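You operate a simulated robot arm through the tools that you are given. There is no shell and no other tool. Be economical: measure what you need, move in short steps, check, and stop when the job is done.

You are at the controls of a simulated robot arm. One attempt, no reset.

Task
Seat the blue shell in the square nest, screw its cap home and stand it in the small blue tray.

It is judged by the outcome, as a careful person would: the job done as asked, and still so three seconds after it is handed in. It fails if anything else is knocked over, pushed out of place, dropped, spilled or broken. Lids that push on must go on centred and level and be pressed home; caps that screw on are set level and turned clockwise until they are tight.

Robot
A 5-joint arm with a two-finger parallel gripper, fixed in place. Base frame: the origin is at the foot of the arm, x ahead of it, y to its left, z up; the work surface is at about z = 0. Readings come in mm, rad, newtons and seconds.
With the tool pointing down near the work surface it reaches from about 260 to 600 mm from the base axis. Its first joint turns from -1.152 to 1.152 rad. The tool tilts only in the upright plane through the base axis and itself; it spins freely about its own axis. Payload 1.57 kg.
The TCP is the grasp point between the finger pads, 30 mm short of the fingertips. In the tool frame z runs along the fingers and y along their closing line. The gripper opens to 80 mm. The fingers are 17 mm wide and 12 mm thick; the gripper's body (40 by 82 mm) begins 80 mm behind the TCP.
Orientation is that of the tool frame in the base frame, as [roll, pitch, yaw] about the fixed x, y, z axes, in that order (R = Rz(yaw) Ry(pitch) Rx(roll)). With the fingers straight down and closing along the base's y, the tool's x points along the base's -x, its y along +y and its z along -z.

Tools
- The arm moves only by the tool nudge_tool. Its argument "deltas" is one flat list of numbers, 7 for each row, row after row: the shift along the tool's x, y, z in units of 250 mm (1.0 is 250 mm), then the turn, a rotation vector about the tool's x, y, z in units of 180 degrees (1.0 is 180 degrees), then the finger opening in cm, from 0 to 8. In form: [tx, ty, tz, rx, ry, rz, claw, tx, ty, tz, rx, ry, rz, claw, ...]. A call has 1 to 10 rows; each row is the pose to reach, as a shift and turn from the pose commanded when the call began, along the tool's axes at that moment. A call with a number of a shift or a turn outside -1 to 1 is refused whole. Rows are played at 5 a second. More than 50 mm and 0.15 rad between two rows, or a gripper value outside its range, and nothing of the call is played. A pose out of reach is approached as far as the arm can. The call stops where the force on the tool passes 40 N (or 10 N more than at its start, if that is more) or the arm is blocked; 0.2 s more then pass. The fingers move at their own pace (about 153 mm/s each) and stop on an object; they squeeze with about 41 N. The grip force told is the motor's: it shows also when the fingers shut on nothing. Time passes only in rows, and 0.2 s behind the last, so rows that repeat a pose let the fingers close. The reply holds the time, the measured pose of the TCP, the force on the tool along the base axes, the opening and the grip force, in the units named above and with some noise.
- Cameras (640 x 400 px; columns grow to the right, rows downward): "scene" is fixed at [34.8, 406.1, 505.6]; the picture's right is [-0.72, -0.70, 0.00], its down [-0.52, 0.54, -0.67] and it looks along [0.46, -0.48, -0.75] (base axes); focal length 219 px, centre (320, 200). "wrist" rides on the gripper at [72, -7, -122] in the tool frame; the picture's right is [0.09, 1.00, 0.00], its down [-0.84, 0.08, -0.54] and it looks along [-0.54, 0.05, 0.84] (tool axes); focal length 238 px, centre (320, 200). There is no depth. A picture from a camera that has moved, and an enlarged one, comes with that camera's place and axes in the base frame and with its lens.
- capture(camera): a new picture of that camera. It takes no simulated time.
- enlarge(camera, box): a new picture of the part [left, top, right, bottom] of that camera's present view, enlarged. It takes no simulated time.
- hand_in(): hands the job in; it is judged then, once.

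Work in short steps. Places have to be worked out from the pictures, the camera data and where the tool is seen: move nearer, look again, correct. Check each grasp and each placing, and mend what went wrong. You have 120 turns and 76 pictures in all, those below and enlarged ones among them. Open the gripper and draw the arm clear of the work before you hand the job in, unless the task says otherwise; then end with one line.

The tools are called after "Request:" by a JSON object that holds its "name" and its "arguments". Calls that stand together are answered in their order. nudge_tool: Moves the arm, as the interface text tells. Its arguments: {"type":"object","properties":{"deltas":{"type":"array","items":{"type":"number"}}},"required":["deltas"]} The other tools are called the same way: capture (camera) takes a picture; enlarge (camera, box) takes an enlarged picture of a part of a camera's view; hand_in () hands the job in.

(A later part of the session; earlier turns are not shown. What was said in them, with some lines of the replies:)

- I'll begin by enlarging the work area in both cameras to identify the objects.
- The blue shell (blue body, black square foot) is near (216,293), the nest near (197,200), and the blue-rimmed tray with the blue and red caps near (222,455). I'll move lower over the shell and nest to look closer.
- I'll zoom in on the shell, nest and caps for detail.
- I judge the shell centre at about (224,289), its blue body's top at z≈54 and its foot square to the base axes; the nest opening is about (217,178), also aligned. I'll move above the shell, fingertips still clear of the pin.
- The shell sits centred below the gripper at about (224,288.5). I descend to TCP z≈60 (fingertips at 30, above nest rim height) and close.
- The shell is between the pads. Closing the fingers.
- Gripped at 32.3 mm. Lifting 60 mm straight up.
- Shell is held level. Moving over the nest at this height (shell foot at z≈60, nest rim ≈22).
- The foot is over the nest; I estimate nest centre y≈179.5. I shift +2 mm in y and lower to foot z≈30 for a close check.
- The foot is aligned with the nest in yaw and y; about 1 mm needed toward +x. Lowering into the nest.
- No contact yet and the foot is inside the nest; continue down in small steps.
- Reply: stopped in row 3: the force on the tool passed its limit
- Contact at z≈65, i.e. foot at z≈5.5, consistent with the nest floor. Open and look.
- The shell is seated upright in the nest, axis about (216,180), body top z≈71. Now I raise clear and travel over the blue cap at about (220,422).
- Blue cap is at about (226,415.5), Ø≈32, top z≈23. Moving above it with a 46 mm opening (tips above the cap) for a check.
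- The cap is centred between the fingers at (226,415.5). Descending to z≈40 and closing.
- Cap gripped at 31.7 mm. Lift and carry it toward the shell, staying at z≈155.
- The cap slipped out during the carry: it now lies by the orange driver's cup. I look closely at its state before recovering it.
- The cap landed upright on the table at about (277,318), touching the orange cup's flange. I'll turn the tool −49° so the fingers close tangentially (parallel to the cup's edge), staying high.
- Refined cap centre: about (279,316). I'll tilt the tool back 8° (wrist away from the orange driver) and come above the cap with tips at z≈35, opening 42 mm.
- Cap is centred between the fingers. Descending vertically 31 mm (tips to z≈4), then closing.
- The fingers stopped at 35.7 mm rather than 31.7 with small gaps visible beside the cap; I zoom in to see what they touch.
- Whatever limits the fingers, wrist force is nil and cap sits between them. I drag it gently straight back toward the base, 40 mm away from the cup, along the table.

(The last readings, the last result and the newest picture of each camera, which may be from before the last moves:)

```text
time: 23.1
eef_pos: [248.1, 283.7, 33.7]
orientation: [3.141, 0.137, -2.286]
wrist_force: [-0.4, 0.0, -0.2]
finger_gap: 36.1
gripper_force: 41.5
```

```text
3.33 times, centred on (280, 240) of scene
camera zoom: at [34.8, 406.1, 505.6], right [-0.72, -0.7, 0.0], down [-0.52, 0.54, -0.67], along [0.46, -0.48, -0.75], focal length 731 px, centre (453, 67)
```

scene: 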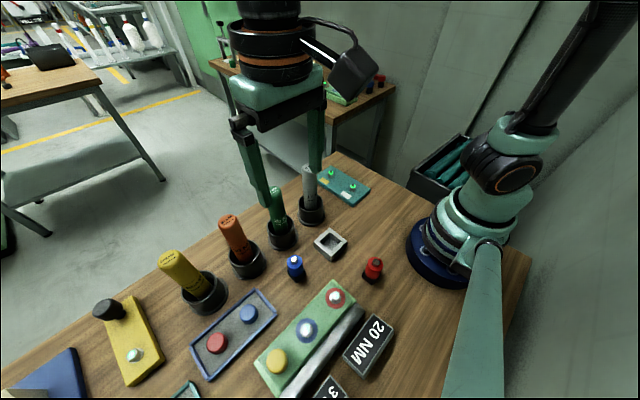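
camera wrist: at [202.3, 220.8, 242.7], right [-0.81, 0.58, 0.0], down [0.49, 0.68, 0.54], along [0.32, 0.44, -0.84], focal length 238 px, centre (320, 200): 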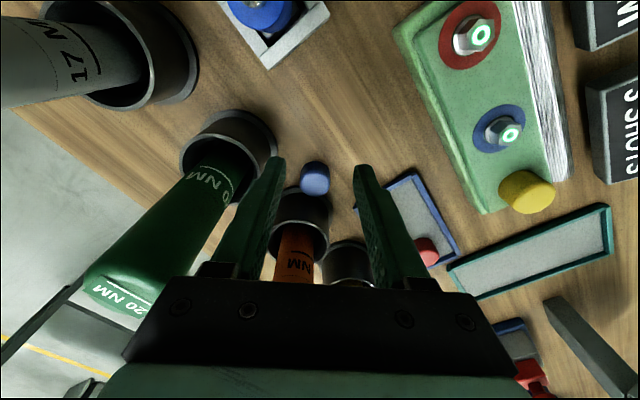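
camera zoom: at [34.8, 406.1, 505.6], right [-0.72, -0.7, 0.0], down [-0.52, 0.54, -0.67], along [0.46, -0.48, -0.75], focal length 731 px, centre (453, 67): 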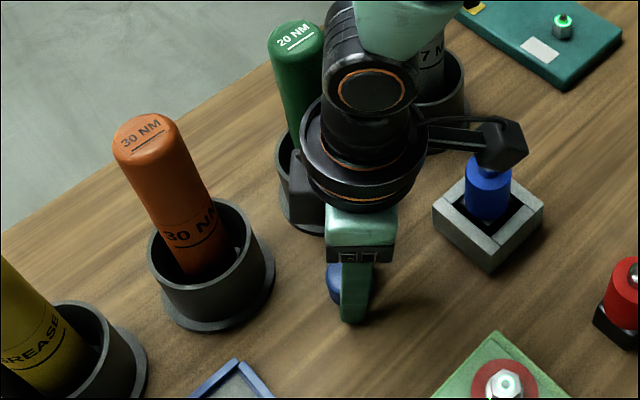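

The cap moved along with the fingers. I drag it further to open space (about 25 mm toward −x), away from the green cup's flange.

Request:
{"name": "nudge_tool", "arguments": {"deltas": [0.016, 0.019, -0.0023, 0, 0, 0, 2.5, 0.032, 0.038, -0.0046, 0, 0, 0, 2.5, 0.048, 0.057, -0.0069, 0, 0, 0, 2.5, 0.065, 0.0757, -0.0091, 0, 0, 0, 2.5, 0.065, 0.0757, -0.0091, 0, 0, 0, 2.5, 0.065, 0.0757, -0.0091, 0, 0, 0, 4.6, 0.065, 0.0757, -0.0091, 0, 0, 0, 5, 0.0478, 0.0757, -0.13, 0, 0, 0, 5, 0.0478, 0.0757, -0.13, 0, 0.0444, 0, 5, 0.0478, 0.0757, -0.13, 0, 0.0444, 0, 5]}}

Request:
{"name": "enlarge", "arguments": {"camera": "wrist", "box": [240, 90, 400, 230]}}

Request:
{"name": "enlarge", "arguments": {"camera": "scene", "box": [220, 180, 340, 300]}}

```text
time: 25.3
eef_pos: [223.4, 281.2, 64.5]
orientation: [-3.141, 0.0, -2.288]
wrist_force: [0.6, 0.5, 0.2]
finger_gap: 49.9
gripper_force: 0.1
```

```text
2.86 times, centred on (320, 160) of wrist
camera zoom: at [181.1, 223.5, 186.3], right [-0.81, 0.58, 0.0], down [0.49, 0.68, 0.54], along [0.32, 0.44, -0.84], focal length 681 px, centre (320, 314)
```

zoom: 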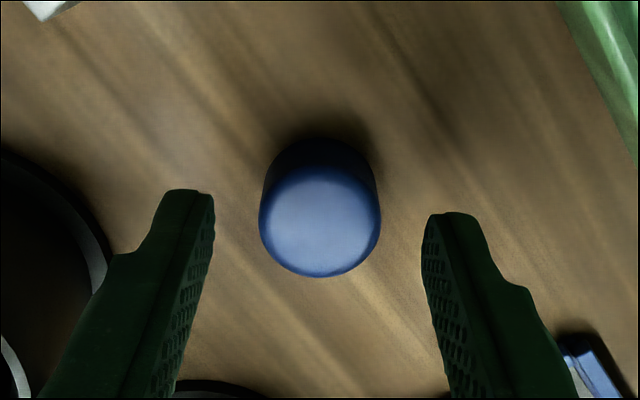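

```text
3.33 times, centred on (280, 240) of scene
camera zoom: at [34.8, 406.1, 505.6], right [-0.72, -0.7, 0.0], down [-0.52, 0.54, -0.67], along [0.46, -0.48, -0.75], focal length 731 px, centre (453, 67)
```

zoom: 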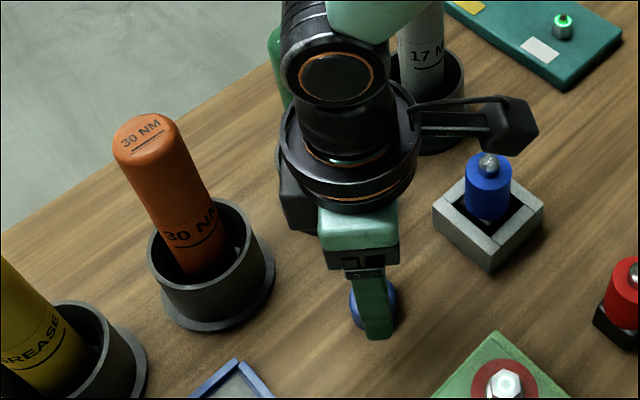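

Cap is upright at about (228,286.5). Now a vertical regrasp, deeper: tips to z≈4.

Request:
{"name": "nudge_tool", "arguments": {"deltas": [-0.028, 0, 0.03, 0, 0, 0, 5, -0.028, 0, 0.08, 0, 0, 0, 5, -0.028, 0, 0.124, 0, 0, 0, 5, -0.028, 0, 0.124, 0, 0, 0, 5, -0.028, 0, 0.124, 0, 0, 0, 2, -0.028, 0, 0.124, 0, 0, 0, 2, -0.028, 0, 0.124, 0, 0, 0, 2, -0.028, 0, 0.124, 0, 0, 0, 2]}}

Request:
{"name": "enlarge", "arguments": {"camera": "wrist", "box": [240, 90, 400, 230]}}

```text
time: 27.1
eef_pos: [228.2, 286.8, 32.6]
orientation: [3.141, 0.0, -2.288]
wrist_force: [-0.2, 0.5, -0.2]
finger_gap: 36.2
gripper_force: 41.1
```

```text
2.86 times, centred on (320, 160) of wrist
camera zoom: at [186.1, 228.8, 155.2], right [-0.81, 0.58, 0.0], down [0.49, 0.68, 0.54], along [0.32, 0.44, -0.84], focal length 681 px, centre (320, 314)
```

zoom: 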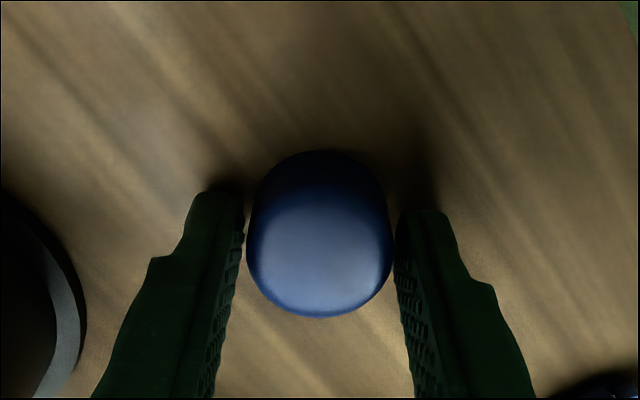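

Gap is 36 again while 31.7 earlier, so the cap likely isn't truly round to the pads (flats and corners). I'll open, turn 22°, and close again to see whether it grips on a flat.

Request:
{"name": "nudge_tool", "arguments": {"deltas": [0, 0, 0, 0, 0, 0, 5, 0, 0, 0, 0, 0, 0, 5, 0, 0, 0, 0, 0, 0.04, 5, 0, 0, 0, 0, 0, 0.08, 5, 0, 0, 0, 0, 0, 0.12, 5, 0, 0, 0, 0, 0, 0.12, 5, 0, 0, 0, 0, 0, 0.12, 2, 0, 0, 0, 0, 0, 0.12, 2, 0, 0, 0, 0, 0, 0.12, 2]}}

```text
time: 29.1
eef_pos: [228.0, 287.4, 32.3]
orientation: [3.141, -0.002, -2.665]
wrist_force: [-0.8, -0.9, -0.6]
finger_gap: 31.6
gripper_force: 40.8
```

Now it grips at 31.6 mm, on a flat and deeper than before. Lift slowly and check.

Request:
{"name": "nudge_tool", "arguments": {"deltas": [0, 0, -0.02, 0, 0, 0, 2, 0, 0, -0.05, 0, 0, 0, 2, 0, 0, -0.09, 0, 0, 0, 2, 0, 0, -0.13, 0, 0, 0, 2, 0, 0, -0.17, 0, 0, 0, 2, 0, 0, -0.22, 0, 0, 0, 2, 0, 0, -0.27, 0, 0, 0, 2, 0, 0, -0.32, 0, 0, 0, 2, 0, 0, -0.36, 0, 0, 0, 2, 0, 0, -0.38, 0, 0, 0, 2]}}

Request:
{"name": "capture", "arguments": {"camera": "wrist"}}

```text
time: 31.3
eef_pos: [228.1, 286.9, 128.5]
orientation: [3.141, -0.002, -2.665]
wrist_force: [0.9, 0.7, 0.2]
finger_gap: 31.7
gripper_force: 40.4
```

```text
25 pictures are left
camera wrist: at [167.1, 248.3, 250.8], right [-0.54, 0.84, 0.0], down [0.71, 0.45, 0.54], along [0.46, 0.29, -0.84], focal length 238 px, centre (320, 200)
```

wrist: 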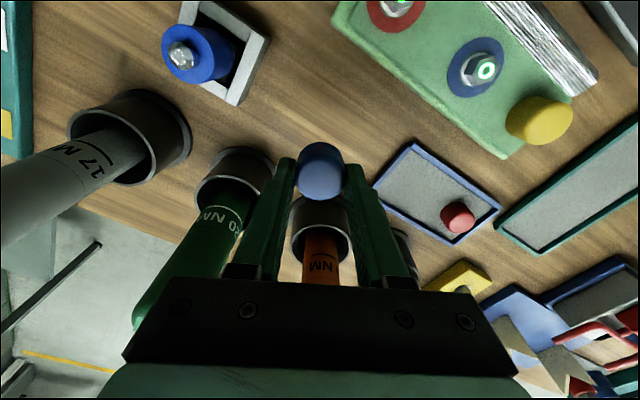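

The cap is held. Carry it slowly to above the shell at (216,181).

Request:
{"name": "nudge_tool", "arguments": {"deltas": [0.02, -0.03, 0, 0, 0, 0, 2, 0.047, -0.071, 0, 0, 0, 0, 2, 0.078, -0.117, 0, 0, 0, 0, 2, 0.11, -0.165, 0, 0, 0, 0, 2, 0.142, -0.213, 0, 0, 0, 0, 2, 0.173, -0.259, 0, 0, 0, 0, 2, 0.2, -0.3, 0, 0, 0, 0, 2, 0.222, -0.333, 0, 0, 0, 0, 2, 0.237, -0.355, 0, 0, 0, 0, 2, 0.237, -0.355, 0, 0, 0, 0, 2]}}

Request:
{"name": "enlarge", "arguments": {"camera": "wrist", "box": [250, 90, 390, 230]}}

Request:
{"name": "enlarge", "arguments": {"camera": "scene", "box": [280, 150, 380, 260]}}

```text
time: 33.5
eef_pos: [215.4, 180.8, 128.2]
orientation: [-3.141, 0.0, -2.662]
wrist_force: [-0.9, 0.1, -0.1]
finger_gap: 31.6
gripper_force: 40.2
```

```text
2.86 times, centred on (320, 160) of wrist
camera zoom: at [155.1, 142.3, 250.4], right [-0.54, 0.84, 0.0], down [0.71, 0.45, 0.54], along [0.46, 0.29, -0.84], focal length 681 px, centre (320, 314)
```

zoom: 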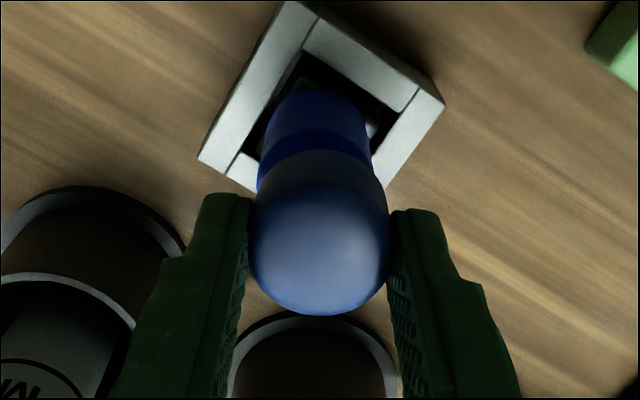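

```text
3.64 times, centred on (330, 205) of scene
camera zoom: at [34.8, 406.1, 505.6], right [-0.72, -0.7, 0.0], down [-0.52, 0.54, -0.67], along [0.46, -0.48, -0.75], focal length 798 px, centre (284, 182)
```

zoom: 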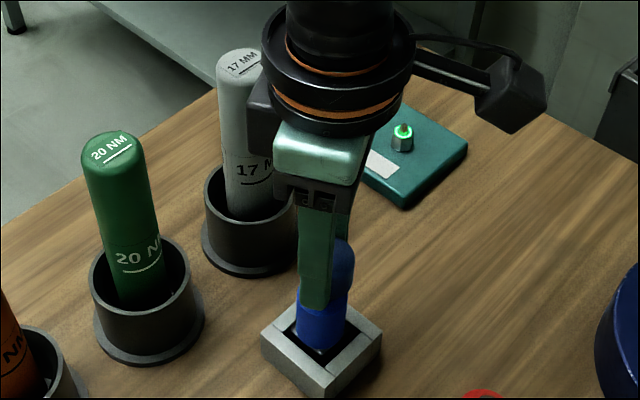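

I estimate the shell axis at about (217.7,180.4); shift 2.3 mm and lower so the cap's rim is just above the pin, then check.

Request:
{"name": "nudge_tool", "arguments": {"deltas": [-0.0075, -0.0056, 0.012, 0, 0, 0, 2, -0.0075, -0.0056, 0.028, 0, 0, 0, 2, -0.0075, -0.0056, 0.04, 0, 0, 0, 2, -0.0075, -0.0056, 0.04, 0, 0, 0, 2]}}

Request:
{"name": "enlarge", "arguments": {"camera": "scene", "box": [305, 195, 360, 260]}}

Request:
{"name": "enlarge", "arguments": {"camera": "wrist", "box": [270, 90, 370, 200]}}

```text
time: 34.5
eef_pos: [218.1, 179.9, 119.0]
orientation: [3.141, 0.0, -2.662]
wrist_force: [0.8, -0.4, -0.6]
finger_gap: 31.7
gripper_force: 40.3
```

```text
6.15 times, centred on (332, 228) of scene
camera zoom: at [34.8, 406.1, 505.6], right [-0.72, -0.7, 0.0], down [-0.52, 0.54, -0.67], along [0.46, -0.48, -0.75], focal length 1350 px, centre (243, 31)
```

zoom: 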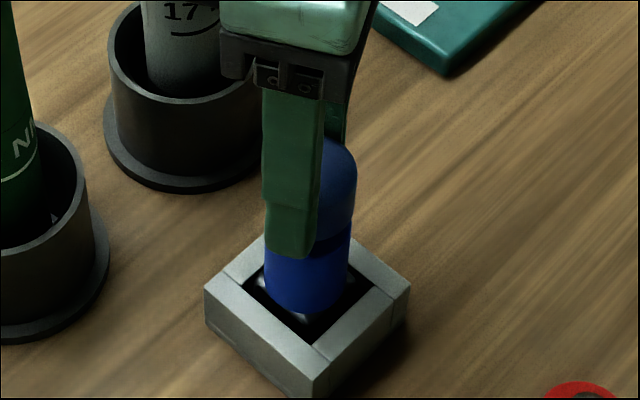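

```text
3.64 times, centred on (320, 145) of wrist
camera zoom: at [157.6, 142.1, 240.7], right [-0.54, 0.84, 0.0], down [0.71, 0.45, 0.54], along [0.46, 0.29, -0.84], focal length 867 px, centre (320, 400)
```

zoom: 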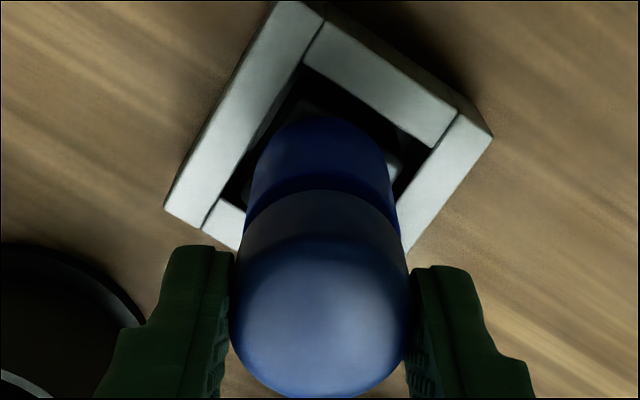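

The cap and shell look coaxial in both views (within ~0.5 mm). Lower in small steps until contact.

Request:
{"name": "nudge_tool", "arguments": {"deltas": [-0.001, 0, 0.008, 0, 0, 0, 2, -0.001, 0, 0.016, 0, 0, 0, 2, -0.001, 0, 0.024, 0, 0, 0, 2, -0.001, 0, 0.032, 0, 0, 0, 2, -0.001, 0, 0.04, 0, 0, 0, 2]}}

```text
time: 35.7
eef_pos: [217.2, 182.0, 109.7]
orientation: [3.14, 0.0, -2.662]
wrist_force: [-5.3, -2.7, 23.8]
finger_gap: 31.9
gripper_force: 40.0
```

Contact with ~24 N at TCP z≈109.7 (cap rim ≈77). I check whether the rim is over the pin and level.

Request:
{"name": "enlarge", "arguments": {"camera": "scene", "box": [305, 195, 360, 260]}}

Request:
{"name": "enlarge", "arguments": {"camera": "wrist", "box": [270, 90, 370, 200]}}

```text
6.15 times, centred on (332, 228) of scene
camera zoom: at [34.8, 406.1, 505.6], right [-0.72, -0.7, 0.0], down [-0.52, 0.54, -0.67], along [0.46, -0.48, -0.75], focal length 1350 px, centre (243, 31)
```

zoom: 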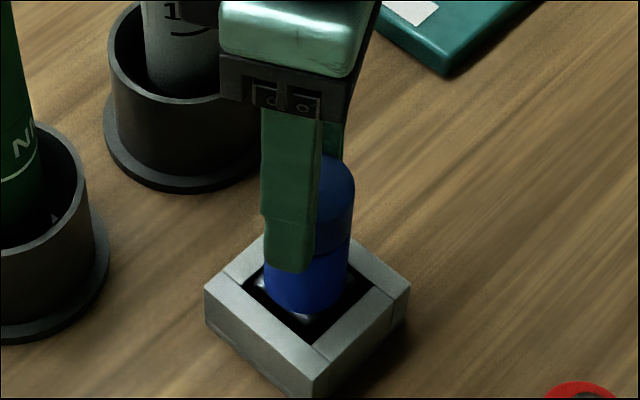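

```text
3.64 times, centred on (320, 145) of wrist
camera zoom: at [157.6, 142.4, 231.4], right [-0.54, 0.84, 0.0], down [0.71, 0.45, 0.54], along [0.46, 0.29, -0.84], focal length 867 px, centre (320, 400)
```

zoom: 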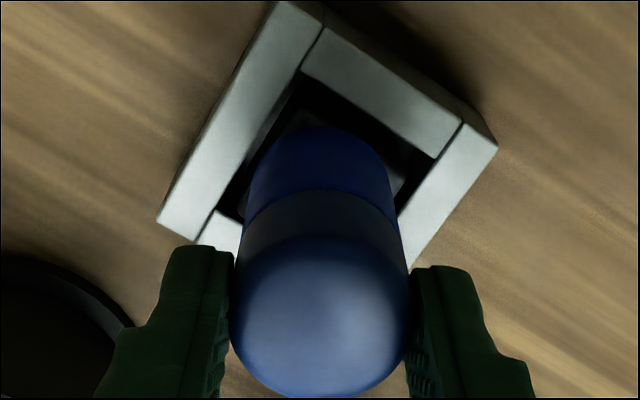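

The rim is over the pin and level, nearly on the body. Now turn clockwise (positive about tool z) 80°, keeping the present height.

Request:
{"name": "nudge_tool", "arguments": {"deltas": [0, 0, 0, 0, 0, 0.045, 2, 0, 0, 0, 0, 0, 0.09, 2, 0, 0, 0, 0, 0, 0.135, 2, 0, 0, 0, 0, 0, 0.18, 2, 0, 0, 0, 0, 0, 0.225, 2, 0, 0, 0, 0, 0, 0.27, 2, 0, 0, 0, 0, 0, 0.315, 2, 0, 0, 0, 0, 0, 0.36, 2, 0, 0, 0, 0, 0, 0.405, 2, 0, 0, 0, 0, 0, 0.45, 2]}}

```text
time: 37.9
eef_pos: [218.5, 181.0, 109.1]
orientation: [-3.14, 0.0, 2.203]
wrist_force: [-4.1, -3.8, 15.1]
finger_gap: 31.7
gripper_force: 40.5
```

Force eased from 24 to 15 N and height dropped slightly: it's threading. Continue turning with a slight downward bias.

Request:
{"name": "nudge_tool", "arguments": {"deltas": [0, 0, 0.0005, 0, 0, 0.045, 2, 0, 0, 0.001, 0, 0, 0.09, 2, 0, 0, 0.0015, 0, 0, 0.135, 2, 0, 0, 0.002, 0, 0, 0.18, 2, 0, 0, 0.0025, 0, 0, 0.225, 2, 0, 0, 0.003, 0, 0, 0.27, 2, 0, 0, 0.0035, 0, 0, 0.315, 2, 0, 0, 0.004, 0, 0, 0.36, 2, 0, 0, 0.0045, 0, 0, 0.405, 2, 0, 0, 0.005, 0, 0, 0.45, 2]}}

```text
time: 40.1
eef_pos: [222.9, 174.0, 108.0]
orientation: [-3.141, 0.003, 0.794]
wrist_force: [-24.4, 13.1, 21.4]
finger_gap: 32.8
gripper_force: 40.9
out of reach, approached as far as the arm can: row 10
```

The spin joint hit its limit at the end (arm pulled ~8 mm sideways). I back the turn off a few degrees so the tool recentres before releasing.

Request:
{"name": "nudge_tool", "arguments": {"deltas": [0, 0, 0, 0, 0, -0.015, 2, 0, 0, 0, 0, 0, -0.025, 2, 0, 0, 0, 0, 0, -0.025, 2]}}

```text
time: 40.9
eef_pos: [222.7, 173.9, 106.3]
orientation: [3.141, 0.004, 0.872]
wrist_force: [-19.0, 7.0, 17.6]
finger_gap: 32.6
gripper_force: 40.7
```

Position did not recentre, so the command had been reset; I shift back to (218.2,180.9) explicitly.

Request:
{"name": "nudge_tool", "arguments": {"deltas": [0.004, -0.011, 0, 0, 0, 0, 2, 0.007, -0.022, 0, 0, 0, 0, 2, 0.01, -0.032, 0, 0, 0, 0, 2]}}

Request:
{"name": "enlarge", "arguments": {"camera": "scene", "box": [290, 180, 370, 260]}}

```text
time: 41.7
eef_pos: [219.3, 182.5, 108.5]
orientation: [3.141, -0.003, 0.869]
wrist_force: [0.4, 0.0, -1.8]
finger_gap: 32.0
gripper_force: 40.1
```

```text
5.00 times, centred on (330, 220) of scene
camera zoom: at [34.9, 406.1, 505.6], right [-0.72, -0.7, 0.0], down [-0.52, 0.54, -0.67], along [0.46, -0.48, -0.75], focal length 1097 px, centre (270, 100)
```

zoom: 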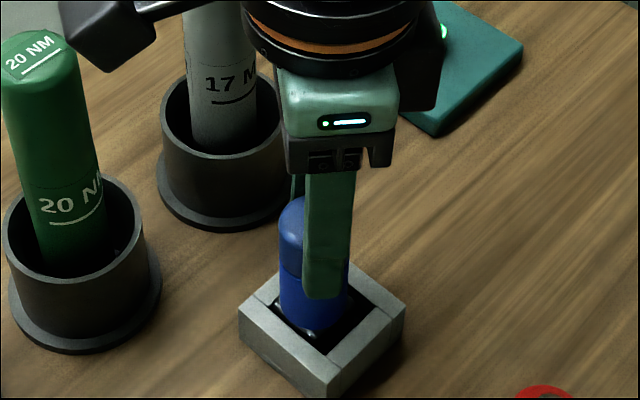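

Forces are back to zero and the shell stands upright with the cap on. Lower 1 mm, open, and start turning back 180° to regrip.

Request:
{"name": "nudge_tool", "arguments": {"deltas": [0, 0, 0.004, 0, 0, 0, 2, 0, 0, 0.004, 0, 0, 0, 5, 0, 0, 0.004, 0, 0, 0, 5, 0, 0, 0.004, 0, 0, -0.045, 5, 0, 0, 0.004, 0, 0, -0.09, 5, 0, 0, 0.004, 0, 0, -0.135, 5, 0, 0, 0.004, 0, 0, -0.18, 5, 0, 0, 0.004, 0, 0, -0.225, 5, 0, 0, 0.004, 0, 0, -0.27, 5, 0, 0, 0.004, 0, 0, -0.315, 5]}}

Request:
{"name": "enlarge", "arguments": {"camera": "scene", "box": [290, 180, 370, 260]}}

```text
time: 43.9
eef_pos: [219.5, 184.0, 107.9]
orientation: [3.141, 0.001, 1.862]
wrist_force: [0.5, -0.2, -0.3]
finger_gap: 50.0
gripper_force: 0.0
```

```text
5.00 times, centred on (330, 220) of scene
camera zoom: at [34.8, 406.1, 505.6], right [-0.72, -0.7, 0.0], down [-0.52, 0.54, -0.67], along [0.46, -0.48, -0.75], focal length 1097 px, centre (270, 100)
```

zoom: 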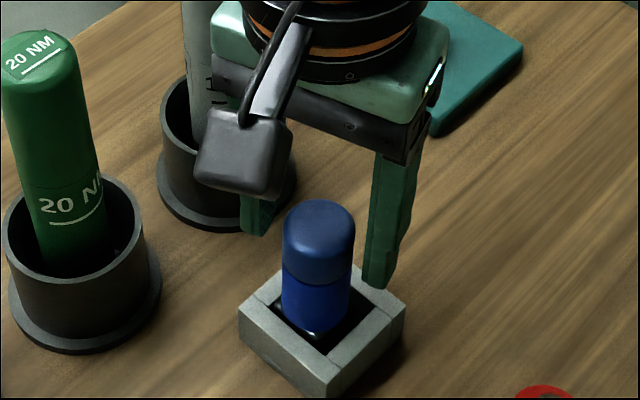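

The cap sits level on the shell. Continue rotating the open gripper back.

Request:
{"name": "nudge_tool", "arguments": {"deltas": [0, 0, 0, 0, 0, -0.045, 5, 0, 0, 0, 0, 0, -0.09, 5, 0, 0, 0, 0, 0, -0.135, 5, 0, 0, 0, 0, 0, -0.18, 5, 0, 0, 0, 0, 0, -0.225, 5, 0, 0, 0, 0, 0, -0.27, 5, 0, 0, 0, 0, 0, -0.315, 5, 0, 0, 0, 0, 0, -0.36, 5, 0, 0, 0, 0, 0, -0.405, 5, 0, 0, 0, 0, 0, -0.45, 5]}}

Request:
{"name": "nudge_tool", "arguments": {"deltas": [0, 0, 0, 0, 0, -0.045, 5, 0, 0, 0, 0, 0, -0.09, 5, 0, 0, 0, 0, 0, -0.135, 5, 0, 0, 0, 0, 0, -0.18, 5, 0, 0, 0, 0, 0, -0.22, 5, 0, 0, 0, 0, 0, -0.235, 5, 0, 0, 0, 0, 0, -0.235, 2, 0, 0, 0, 0, 0, -0.235, 2, 0, 0, 0, 0, 0, -0.235, 2]}}

```text
time: 46.1
eef_pos: [218.7, 181.4, 106.3]
orientation: [-3.141, 0.0, -3.008]
wrist_force: [0.2, -0.4, -0.2]
finger_gap: 50.2
gripper_force: 0.1
```

```text
time: 48.1
eef_pos: [218.7, 182.1, 106.9]
orientation: [3.14, 0.0, -2.27]
wrist_force: [-0.1, 0.7, 0.5]
finger_gap: 31.6
gripper_force: 40.0
```

Regripped at 31.6 mm. Turn clockwise another 81° with a slight downward bias, watching forces.

Request:
{"name": "nudge_tool", "arguments": {"deltas": [0, 0, 0.0005, 0, 0, 0.045, 2, 0, 0, 0.001, 0, 0, 0.09, 2, 0, 0, 0.001, 0, 0, 0.135, 2, 0, 0, 0.0015, 0, 0, 0.18, 2, 0, 0, 0.0015, 0, 0, 0.225, 2, 0, 0, 0.002, 0, 0, 0.27, 2, 0, 0, 0.002, 0, 0, 0.315, 2, 0, 0, 0.0025, 0, 0, 0.36, 2, 0, 0, 0.0025, 0, 0, 0.405, 2, 0, 0, 0.003, 0, 0, 0.45, 2]}}

```text
time: 50.3
eef_pos: [219.5, 181.5, 105.9]
orientation: [-3.139, -0.001, 2.594]
wrist_force: [-5.5, 3.1, 1.2]
finger_gap: 31.4
gripper_force: 40.4
```

Request:
{"name": "nudge_tool", "arguments": {"deltas": [0, 0, 0.0005, 0, 0, 0.045, 2, 0, 0, 0.001, 0, 0, 0.09, 2, 0, 0, 0.001, 0, 0, 0.135, 2, 0, 0, 0.0015, 0, 0, 0.18, 2, 0, 0, 0.0015, 0, 0, 0.225, 2, 0, 0, 0.002, 0, 0, 0.27, 2, 0, 0, 0.002, 0, 0, 0.315, 2, 0, 0, 0.0025, 0, 0, 0.36, 2, 0, 0, 0.0025, 0, 0, 0.405, 2, 0, 0, 0.003, 0, 0, 0.45, 2]}}

Request:
{"name": "enlarge", "arguments": {"camera": "scene", "box": [290, 180, 370, 260]}}

```text
time: 52.5
eef_pos: [218.0, 181.1, 104.5]
orientation: [-3.139, 0.007, 1.183]
wrist_force: [-19.8, 1.0, 0.9]
finger_gap: 36.7
gripper_force: 41.5
```

```text
5.00 times, centred on (330, 220) of scene
camera zoom: at [34.8, 406.1, 505.6], right [-0.72, -0.7, 0.0], down [-0.52, 0.54, -0.67], along [0.46, -0.48, -0.75], focal length 1097 px, centre (270, 100)
```

zoom: 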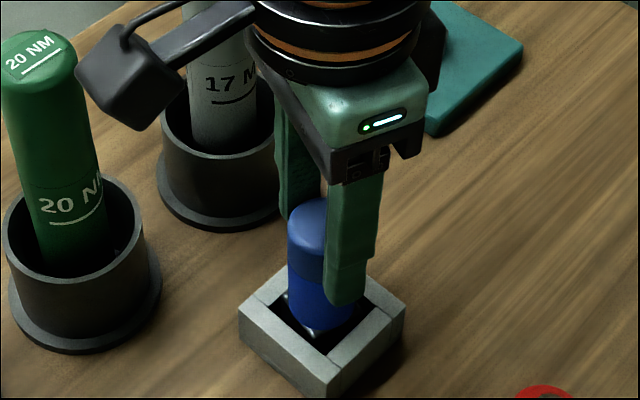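

The fingers slipped over the cap's corners (gap 36.7) with a side force, suggesting the cap has come up tight. Open and inspect from both cameras.

Request:
{"name": "nudge_tool", "arguments": {"deltas": [0, 0, 0, 0, 0, 0, 5, 0, 0, 0, 0, 0, 0, 6, 0, 0, 0, 0, 0, 0, 6]}}

Request:
{"name": "enlarge", "arguments": {"camera": "scene", "box": [300, 200, 360, 260]}}

Request:
{"name": "enlarge", "arguments": {"camera": "wrist", "box": [250, 80, 390, 230]}}

```text
time: 53.3
eef_pos: [219.2, 182.1, 104.4]
orientation: [3.141, 0.0, 1.184]
wrist_force: [-0.8, -0.1, -0.3]
finger_gap: 60.0
gripper_force: 0.0
```

```text
6.67 times, centred on (330, 230) of scene
camera zoom: at [34.8, 406.1, 505.6], right [-0.72, -0.7, 0.0], down [-0.52, 0.54, -0.67], along [0.46, -0.48, -0.75], focal length 1462 px, centre (253, 0)
```

zoom: 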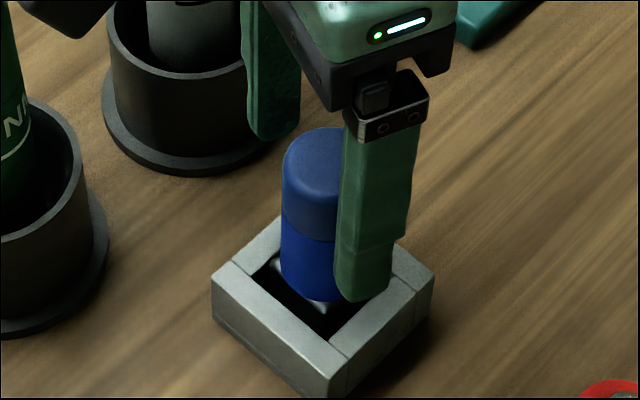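

```text
2.67 times, centred on (320, 155) of wrist
camera zoom: at [240.2, 251.3, 226.8], right [0.96, -0.29, 0.0], down [-0.24, -0.8, 0.54], along [-0.16, -0.52, -0.84], focal length 636 px, centre (320, 320)
```

zoom: 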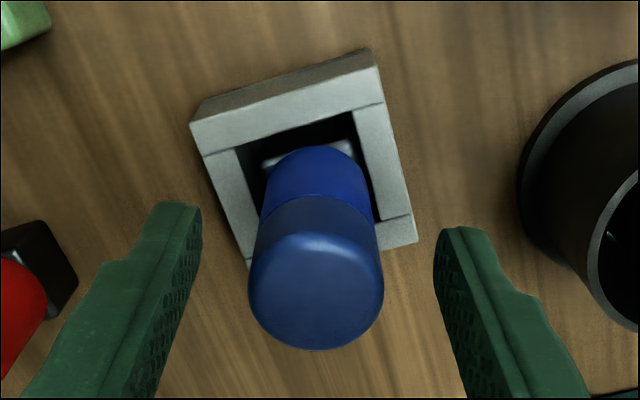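

The cap is level and flush on the body. To verify tightness I turn the open gripper back and regrip for a confirming turn.

Request:
{"name": "nudge_tool", "arguments": {"deltas": [0, 0, 0, 0, 0, -0.045, 5, 0, 0, 0, 0, 0, -0.09, 5, 0, 0, 0, 0, 0, -0.135, 5, 0, 0, 0, 0, 0, -0.18, 5, 0, 0, 0, 0, 0, -0.225, 5, 0, 0, 0, 0, 0, -0.27, 5, 0, 0, 0, 0, 0, -0.315, 5, 0, 0, 0, 0, 0, -0.36, 5, 0, 0, 0, 0, 0, -0.405, 5, 0, 0, 0, 0, 0, -0.45, 5]}}

Request:
{"name": "nudge_tool", "arguments": {"deltas": [0, 0, 0, 0, 0, 0, 2, 0, 0, 0, 0, 0, 0, 2, 0, 0, 0, 0, 0, 0, 2]}}

```text
time: 55.5
eef_pos: [219.4, 182.0, 104.9]
orientation: [-3.141, 0.0, 2.599]
wrist_force: [0.1, 0.1, 0.5]
finger_gap: 50.0
gripper_force: 0.0
```

```text
time: 56.3
eef_pos: [218.7, 180.5, 104.3]
orientation: [-3.14, -0.001, 2.598]
wrist_force: [-2.7, -1.0, -1.1]
finger_gap: 36.3
gripper_force: 41.1
```

On corners here; open, turn back another 22° and close.

Request:
{"name": "nudge_tool", "arguments": {"deltas": [0, 0, 0, 0, 0, 0, 5, 0, 0, 0, 0, 0, 0, 5, 0, 0, 0, 0, 0, -0.045, 5, 0, 0, 0, 0, 0, -0.09, 5, 0, 0, 0, 0, 0, -0.13, 5, 0, 0, 0, 0, 0, -0.13, 5, 0, 0, 0, 0, 0, -0.13, 2, 0, 0, 0, 0, 0, -0.13, 2, 0, 0, 0, 0, 0, -0.13, 2]}}

```text
time: 58.3
eef_pos: [219.3, 181.8, 105.6]
orientation: [3.141, -0.002, 3.007]
wrist_force: [-1.0, -0.4, -0.1]
finger_gap: 31.6
gripper_force: 39.7
```

On a flat again (31.6). Turn clockwise gently 32° and watch.

Request:
{"name": "nudge_tool", "arguments": {"deltas": [0, 0, 0, 0, 0, 0.03, 2, 0, 0, 0, 0, 0, 0.06, 2, 0, 0, 0, 0, 0, 0.09, 2, 0, 0, 0, 0, 0, 0.12, 2, 0, 0, 0, 0, 0, 0.15, 2, 0, 0, 0, 0, 0, 0.18, 2]}}

```text
time: 59.5
eef_pos: [217.7, 178.6, 104.6]
orientation: [-3.136, -0.002, 2.529]
wrist_force: [7.4, -14.9, 3.4]
finger_gap: 34.3
gripper_force: 41.0
stopped in row 6: the force on the tool passed its limit (the readings are from after the stop); the commanded pose is now the measured one
```

The force limit tripped as I turned: the cap is tight. I open, undo the twist of the tool and look before gripping the assembly lower down.

Request:
{"name": "nudge_tool", "arguments": {"deltas": [0, 0, 0, 0, 0, 0, 5, 0, 0, 0, 0, 0, 0, 6, 0.003, 0.013, 0, 0, 0, -0.045, 6, 0.003, 0.013, 0, 0, 0, -0.09, 6, 0.003, 0.013, 0, 0, 0, -0.13, 6, 0.003, 0.013, 0, 0, 0, -0.13, 6]}}

Request:
{"name": "enlarge", "arguments": {"camera": "wrist", "box": [230, 70, 410, 240]}}

Request:
{"name": "enlarge", "arguments": {"camera": "scene", "box": [300, 200, 360, 260]}}

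```text
time: 60.9
eef_pos: [219.6, 182.1, 104.6]
orientation: [-3.136, -0.006, 2.938]
wrist_force: [-0.2, -1.0, -0.4]
finger_gap: 59.9
gripper_force: 0.1
```

```text
2.35 times, centred on (320, 155) of wrist
camera zoom: at [148.6, 191.4, 227.0], right [0.11, 0.99, 0.0], down [0.84, -0.09, 0.54], along [0.54, -0.06, -0.84], focal length 561 px, centre (320, 306)
```

zoom: 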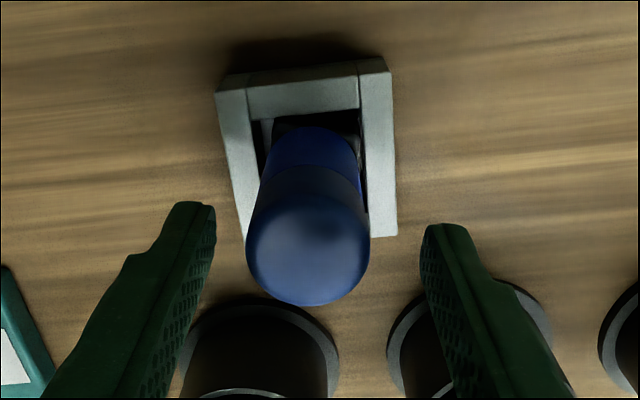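

```text
6.67 times, centred on (330, 230) of scene
camera zoom: at [34.8, 406.1, 505.6], right [-0.72, -0.7, 0.0], down [-0.52, 0.54, -0.67], along [0.46, -0.48, -0.75], focal length 1462 px, centre (253, 0)
```

zoom: 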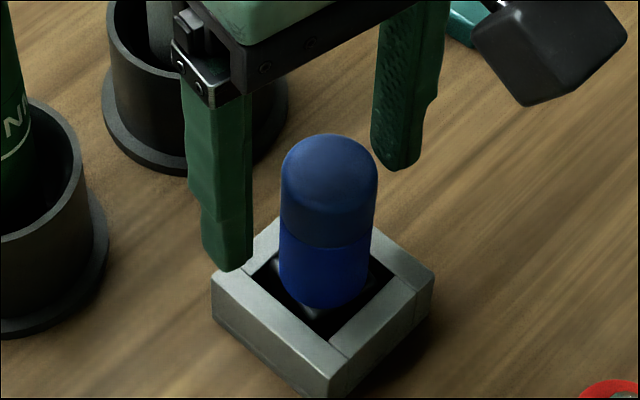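

The capped shell stands upright at about (217,180.3). Centre on it, descend to TCP z≈66 and grip body and cap together.

Request:
{"name": "nudge_tool", "arguments": {"deltas": [0.009, -0.0084, 0.03, 0, 0, 0, 6, 0.009, -0.0084, 0.08, 0, 0, 0, 6, 0.009, -0.0084, 0.12, 0, 0, 0, 6, 0.009, -0.0084, 0.152, 0, 0, 0, 6, 0.009, -0.0084, 0.152, 0, 0, 0, 6, 0.009, -0.0084, 0.152, 0, 0, 0, 2, 0.009, -0.0084, 0.152, 0, 0, 0, 2, 0.009, -0.0084, 0.152, 0, 0, 0, 2]}}

```text
time: 62.7
eef_pos: [216.1, 181.0, 64.9]
orientation: [-3.137, -0.004, 2.936]
wrist_force: [0.7, -3.3, -0.7]
finger_gap: 32.4
gripper_force: 40.5
```

Gripped at 32.4 mm. Lift slowly 60 mm.

Request:
{"name": "nudge_tool", "arguments": {"deltas": [0, 0, -0.015, 0, 0, 0, 2, 0, 0, -0.04, 0, 0, 0, 2, 0, 0, -0.07, 0, 0, 0, 2, 0, 0, -0.105, 0, 0, 0, 2, 0, 0, -0.14, 0, 0, 0, 2, 0, 0, -0.175, 0, 0, 0, 2, 0, 0, -0.21, 0, 0, 0, 2, 0, 0, -0.235, 0, 0, 0, 2, 0, 0, -0.25, 0, 0, 0, 2]}}

Request:
{"name": "enlarge", "arguments": {"camera": "scene", "box": [270, 160, 380, 270]}}

```text
time: 64.7
eef_pos: [217.9, 180.8, 128.9]
orientation: [-3.136, -0.004, 2.939]
wrist_force: [0.0, -1.3, -1.5]
finger_gap: 32.2
gripper_force: 40.4
```

```text
3.64 times, centred on (325, 215) of scene
camera zoom: at [34.8, 406.1, 505.6], right [-0.72, -0.7, 0.0], down [-0.52, 0.54, -0.67], along [0.46, -0.48, -0.75], focal length 798 px, centre (302, 146)
```

zoom: 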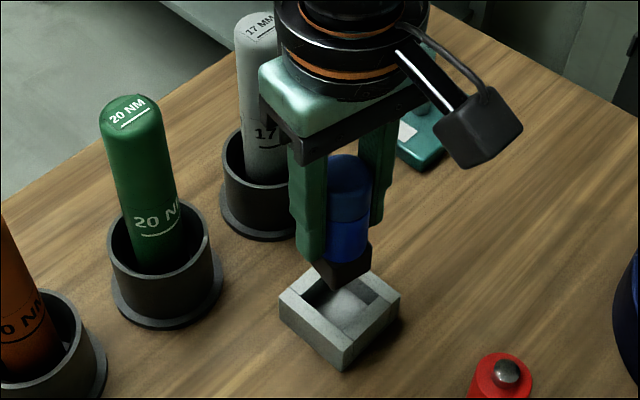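

Held level, nest stayed put. Carry slowly toward the free end of the tray (226,417), half way first.

Request:
{"name": "nudge_tool", "arguments": {"deltas": [0.004, 0.025, 0, 0, 0, 0, 2, 0.013, 0.075, 0, 0, 0, 0, 2, 0.022, 0.13, 0, 0, 0, 0, 2, 0.032, 0.19, 0, 0, 0, 0, 2, 0.042, 0.25, 0, 0, 0, 0, 2, 0.052, 0.31, 0, 0, 0, 0, 2, 0.063, 0.37, 0, 0, 0, 0, 2, 0.073, 0.43, 0, 0, 0, 0, 2, 0.081, 0.48, 0, 0, 0, 0, 2, 0.085, 0.5, 0, 0, 0, 0, 2]}}

Request:
{"name": "nudge_tool", "arguments": {"deltas": [0.004, 0.025, 0, 0, 0, 0, 2, 0.012, 0.07, 0, 0, 0, 0, 2, 0.021, 0.12, 0, 0, 0, 0, 2, 0.031, 0.18, 0, 0, 0, 0, 2, 0.041, 0.24, 0, 0, 0, 0, 2, 0.051, 0.3, 0, 0, 0, 0, 2, 0.061, 0.36, 0, 0, 0, 0, 2, 0.069, 0.41, 0, 0, 0, 0, 2, 0.073, 0.432, 0, 0, 0, 0, 2, 0.073, 0.432, 0, 0, 0, 0, 2]}}

Request:
{"name": "capture", "arguments": {"camera": "wrist"}}

```text
time: 66.9
eef_pos: [222.2, 307.9, 128.4]
orientation: [-3.137, -0.002, 2.938]
wrist_force: [0.0, -0.9, -1.5]
finger_gap: 32.0
gripper_force: 40.7
```

```text
time: 69.1
eef_pos: [226.0, 418.0, 128.3]
orientation: [-3.137, -0.003, 2.936]
wrist_force: [0.2, 0.2, -1.4]
finger_gap: 32.1
gripper_force: 40.6
```

```text
10 pictures are left
camera wrist: at [154.2, 426.4, 250.1], right [0.11, 0.99, -0.01], down [0.84, -0.09, 0.54], along [0.54, -0.06, -0.84], focal length 238 px, centre (320, 200)
```

wrist: 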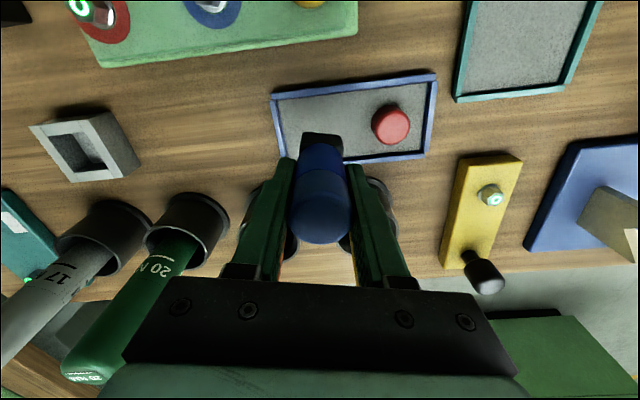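

Target spot in the tray is clear: foot will occupy about x 206–246, y 399–438, red cap at y≈486. Lowering to just above the tray floor.

Request:
{"name": "nudge_tool", "arguments": {"deltas": [0, 0, 0.03, 0, 0, 0, 2, 0, 0, 0.07, 0, 0, 0, 2, 0, 0, 0.11, 0, 0, 0, 2, 0, 0, 0.15, 0, 0, 0, 2, 0, 0, 0.19, 0, 0, 0, 2, 0, 0, 0.22, 0, 0, 0, 2, 0, 0, 0.236, 0, 0, 0, 2]}}

Request:
{"name": "enlarge", "arguments": {"camera": "wrist", "box": [230, 50, 440, 230]}}

```text
time: 70.7
eef_pos: [224.9, 417.6, 69.2]
orientation: [-3.136, -0.002, 2.937]
wrist_force: [0.2, 0.6, -2.5]
finger_gap: 32.1
gripper_force: 41.0
```

```text
2.22 times, centred on (335, 140) of wrist
camera zoom: at [154.0, 426.7, 191.2], right [0.11, 0.99, 0.0], down [0.84, -0.09, 0.54], along [0.54, -0.06, -0.84], focal length 530 px, centre (287, 333)
```

zoom: 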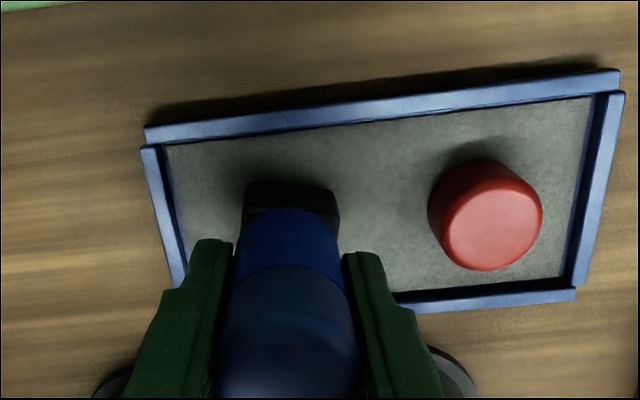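

The shell's foot is well inside the tray. Small steps down to contact.

Request:
{"name": "nudge_tool", "arguments": {"deltas": [0, 0, 0.008, 0, 0, 0, 2, 0, 0, 0.014, 0, 0, 0, 2, 0, 0, 0.018, 0, 0, 0, 2, 0, 0, 0.022, 0, 0, 0, 2, 0, 0, 0.026, 0, 0, 0, 2]}}

```text
time: 71.9
eef_pos: [226.0, 419.4, 64.1]
orientation: [-3.14, 0.001, 2.937]
wrist_force: [-2.3, -7.0, 29.3]
finger_gap: 32.1
gripper_force: 40.8
```

Contact at z≈64 with 29 N: on the tray floor. Ease up 1 mm, open, then look.

Request:
{"name": "nudge_tool", "arguments": {"deltas": [0, 0, -0.004, 0, 0, 0, 2, 0, 0, -0.004, 0, 0, 0, 4, 0, 0, -0.004, 0, 0, 0, 5, 0, 0, -0.004, 0, 0, 0, 5]}}

Request:
{"name": "enlarge", "arguments": {"camera": "wrist", "box": [230, 50, 440, 230]}}

```text
time: 72.9
eef_pos: [224.9, 417.1, 62.9]
orientation: [-3.135, -0.001, 2.937]
wrist_force: [-0.7, -0.7, -0.2]
finger_gap: 50.0
gripper_force: 0.0
```

```text
2.22 times, centred on (335, 140) of wrist
camera zoom: at [154.3, 426.2, 185.7], right [0.11, 0.99, -0.01], down [0.84, -0.09, 0.54], along [0.54, -0.06, -0.84], focal length 530 px, centre (287, 333)
```

zoom: 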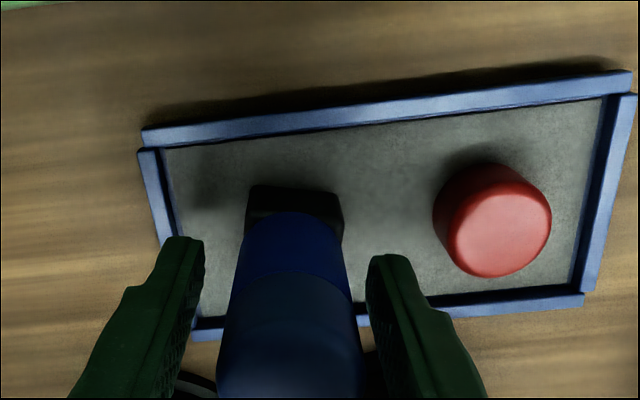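

The shell stands in the tray, released. Retract straight up.

Request:
{"name": "nudge_tool", "arguments": {"deltas": [0, 0, -0.06, 0, 0, 0, 5.5, 0, 0, -0.14, 0, 0, 0, 5.5, 0, 0, -0.24, 0, 0, 0, 5.5, 0, 0, -0.36, 0, 0, 0, 5.5, 0, 0, -0.48, 0, 0, 0, 5.5, 0, 0, -0.6, 0, 0, 0, 5.5]}}

Request:
{"name": "capture", "arguments": {"camera": "wrist"}}

Request:
{"name": "capture", "arguments": {"camera": "scene"}}

```text
time: 74.3
eef_pos: [226.6, 416.6, 213.3]
orientation: [-3.137, -0.003, 2.939]
wrist_force: [-0.1, -0.2, 0.5]
finger_gap: 55.1
gripper_force: 0.1
```

```text
7 pictures are left
camera wrist: at [155.5, 425.7, 336.8], right [0.11, 0.99, -0.01], down [0.84, -0.09, 0.54], along [0.54, -0.06, -0.84], focal length 238 px, centre (320, 200)
```

wrist: 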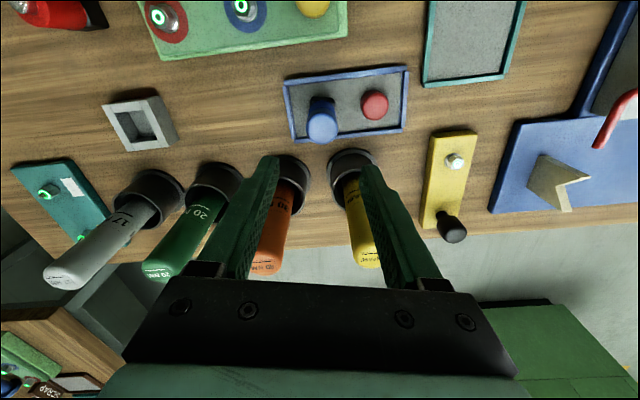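

```text
6 pictures are left
```

scene: 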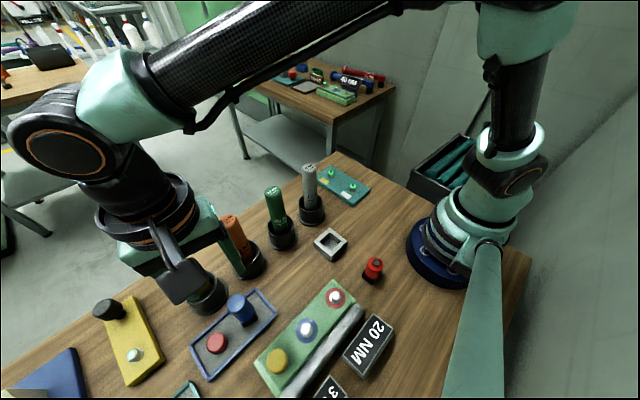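

Everything else is in place. One zoom to check the cap seam and uprightness.

Request:
{"name": "enlarge", "arguments": {"camera": "scene", "box": [215, 280, 270, 335]}}

```text
7.27 times, centred on (242, 308) of scene
camera zoom: at [34.8, 406.1, 505.6], right [-0.72, -0.7, 0.0], down [-0.52, 0.54, -0.67], along [0.46, -0.48, -0.75], focal length 1595 px, centre (884, -582)
```

zoom: 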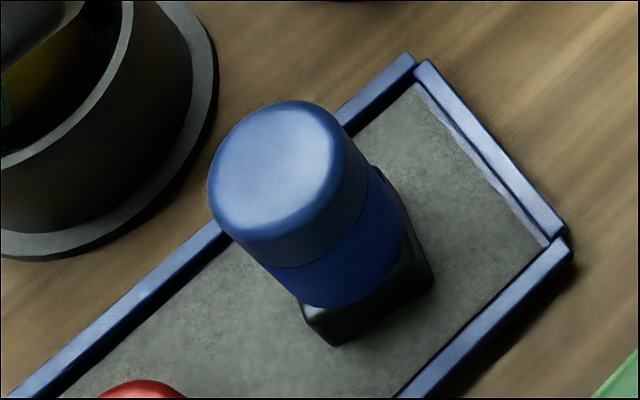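

The cap is flush and level, the shell stands upright on its foot in the tray, and the gripper is open and clear. Handing in.

Request:
{"name": "hand_in", "arguments": {}}

```text
The job is handed in.
```

The blue shell was seated in the nest, its cap was screwed on until it would turn no further, and it now stands upright in the small blue tray; on the way I dropped the cap once while carrying it, and picked it up again.
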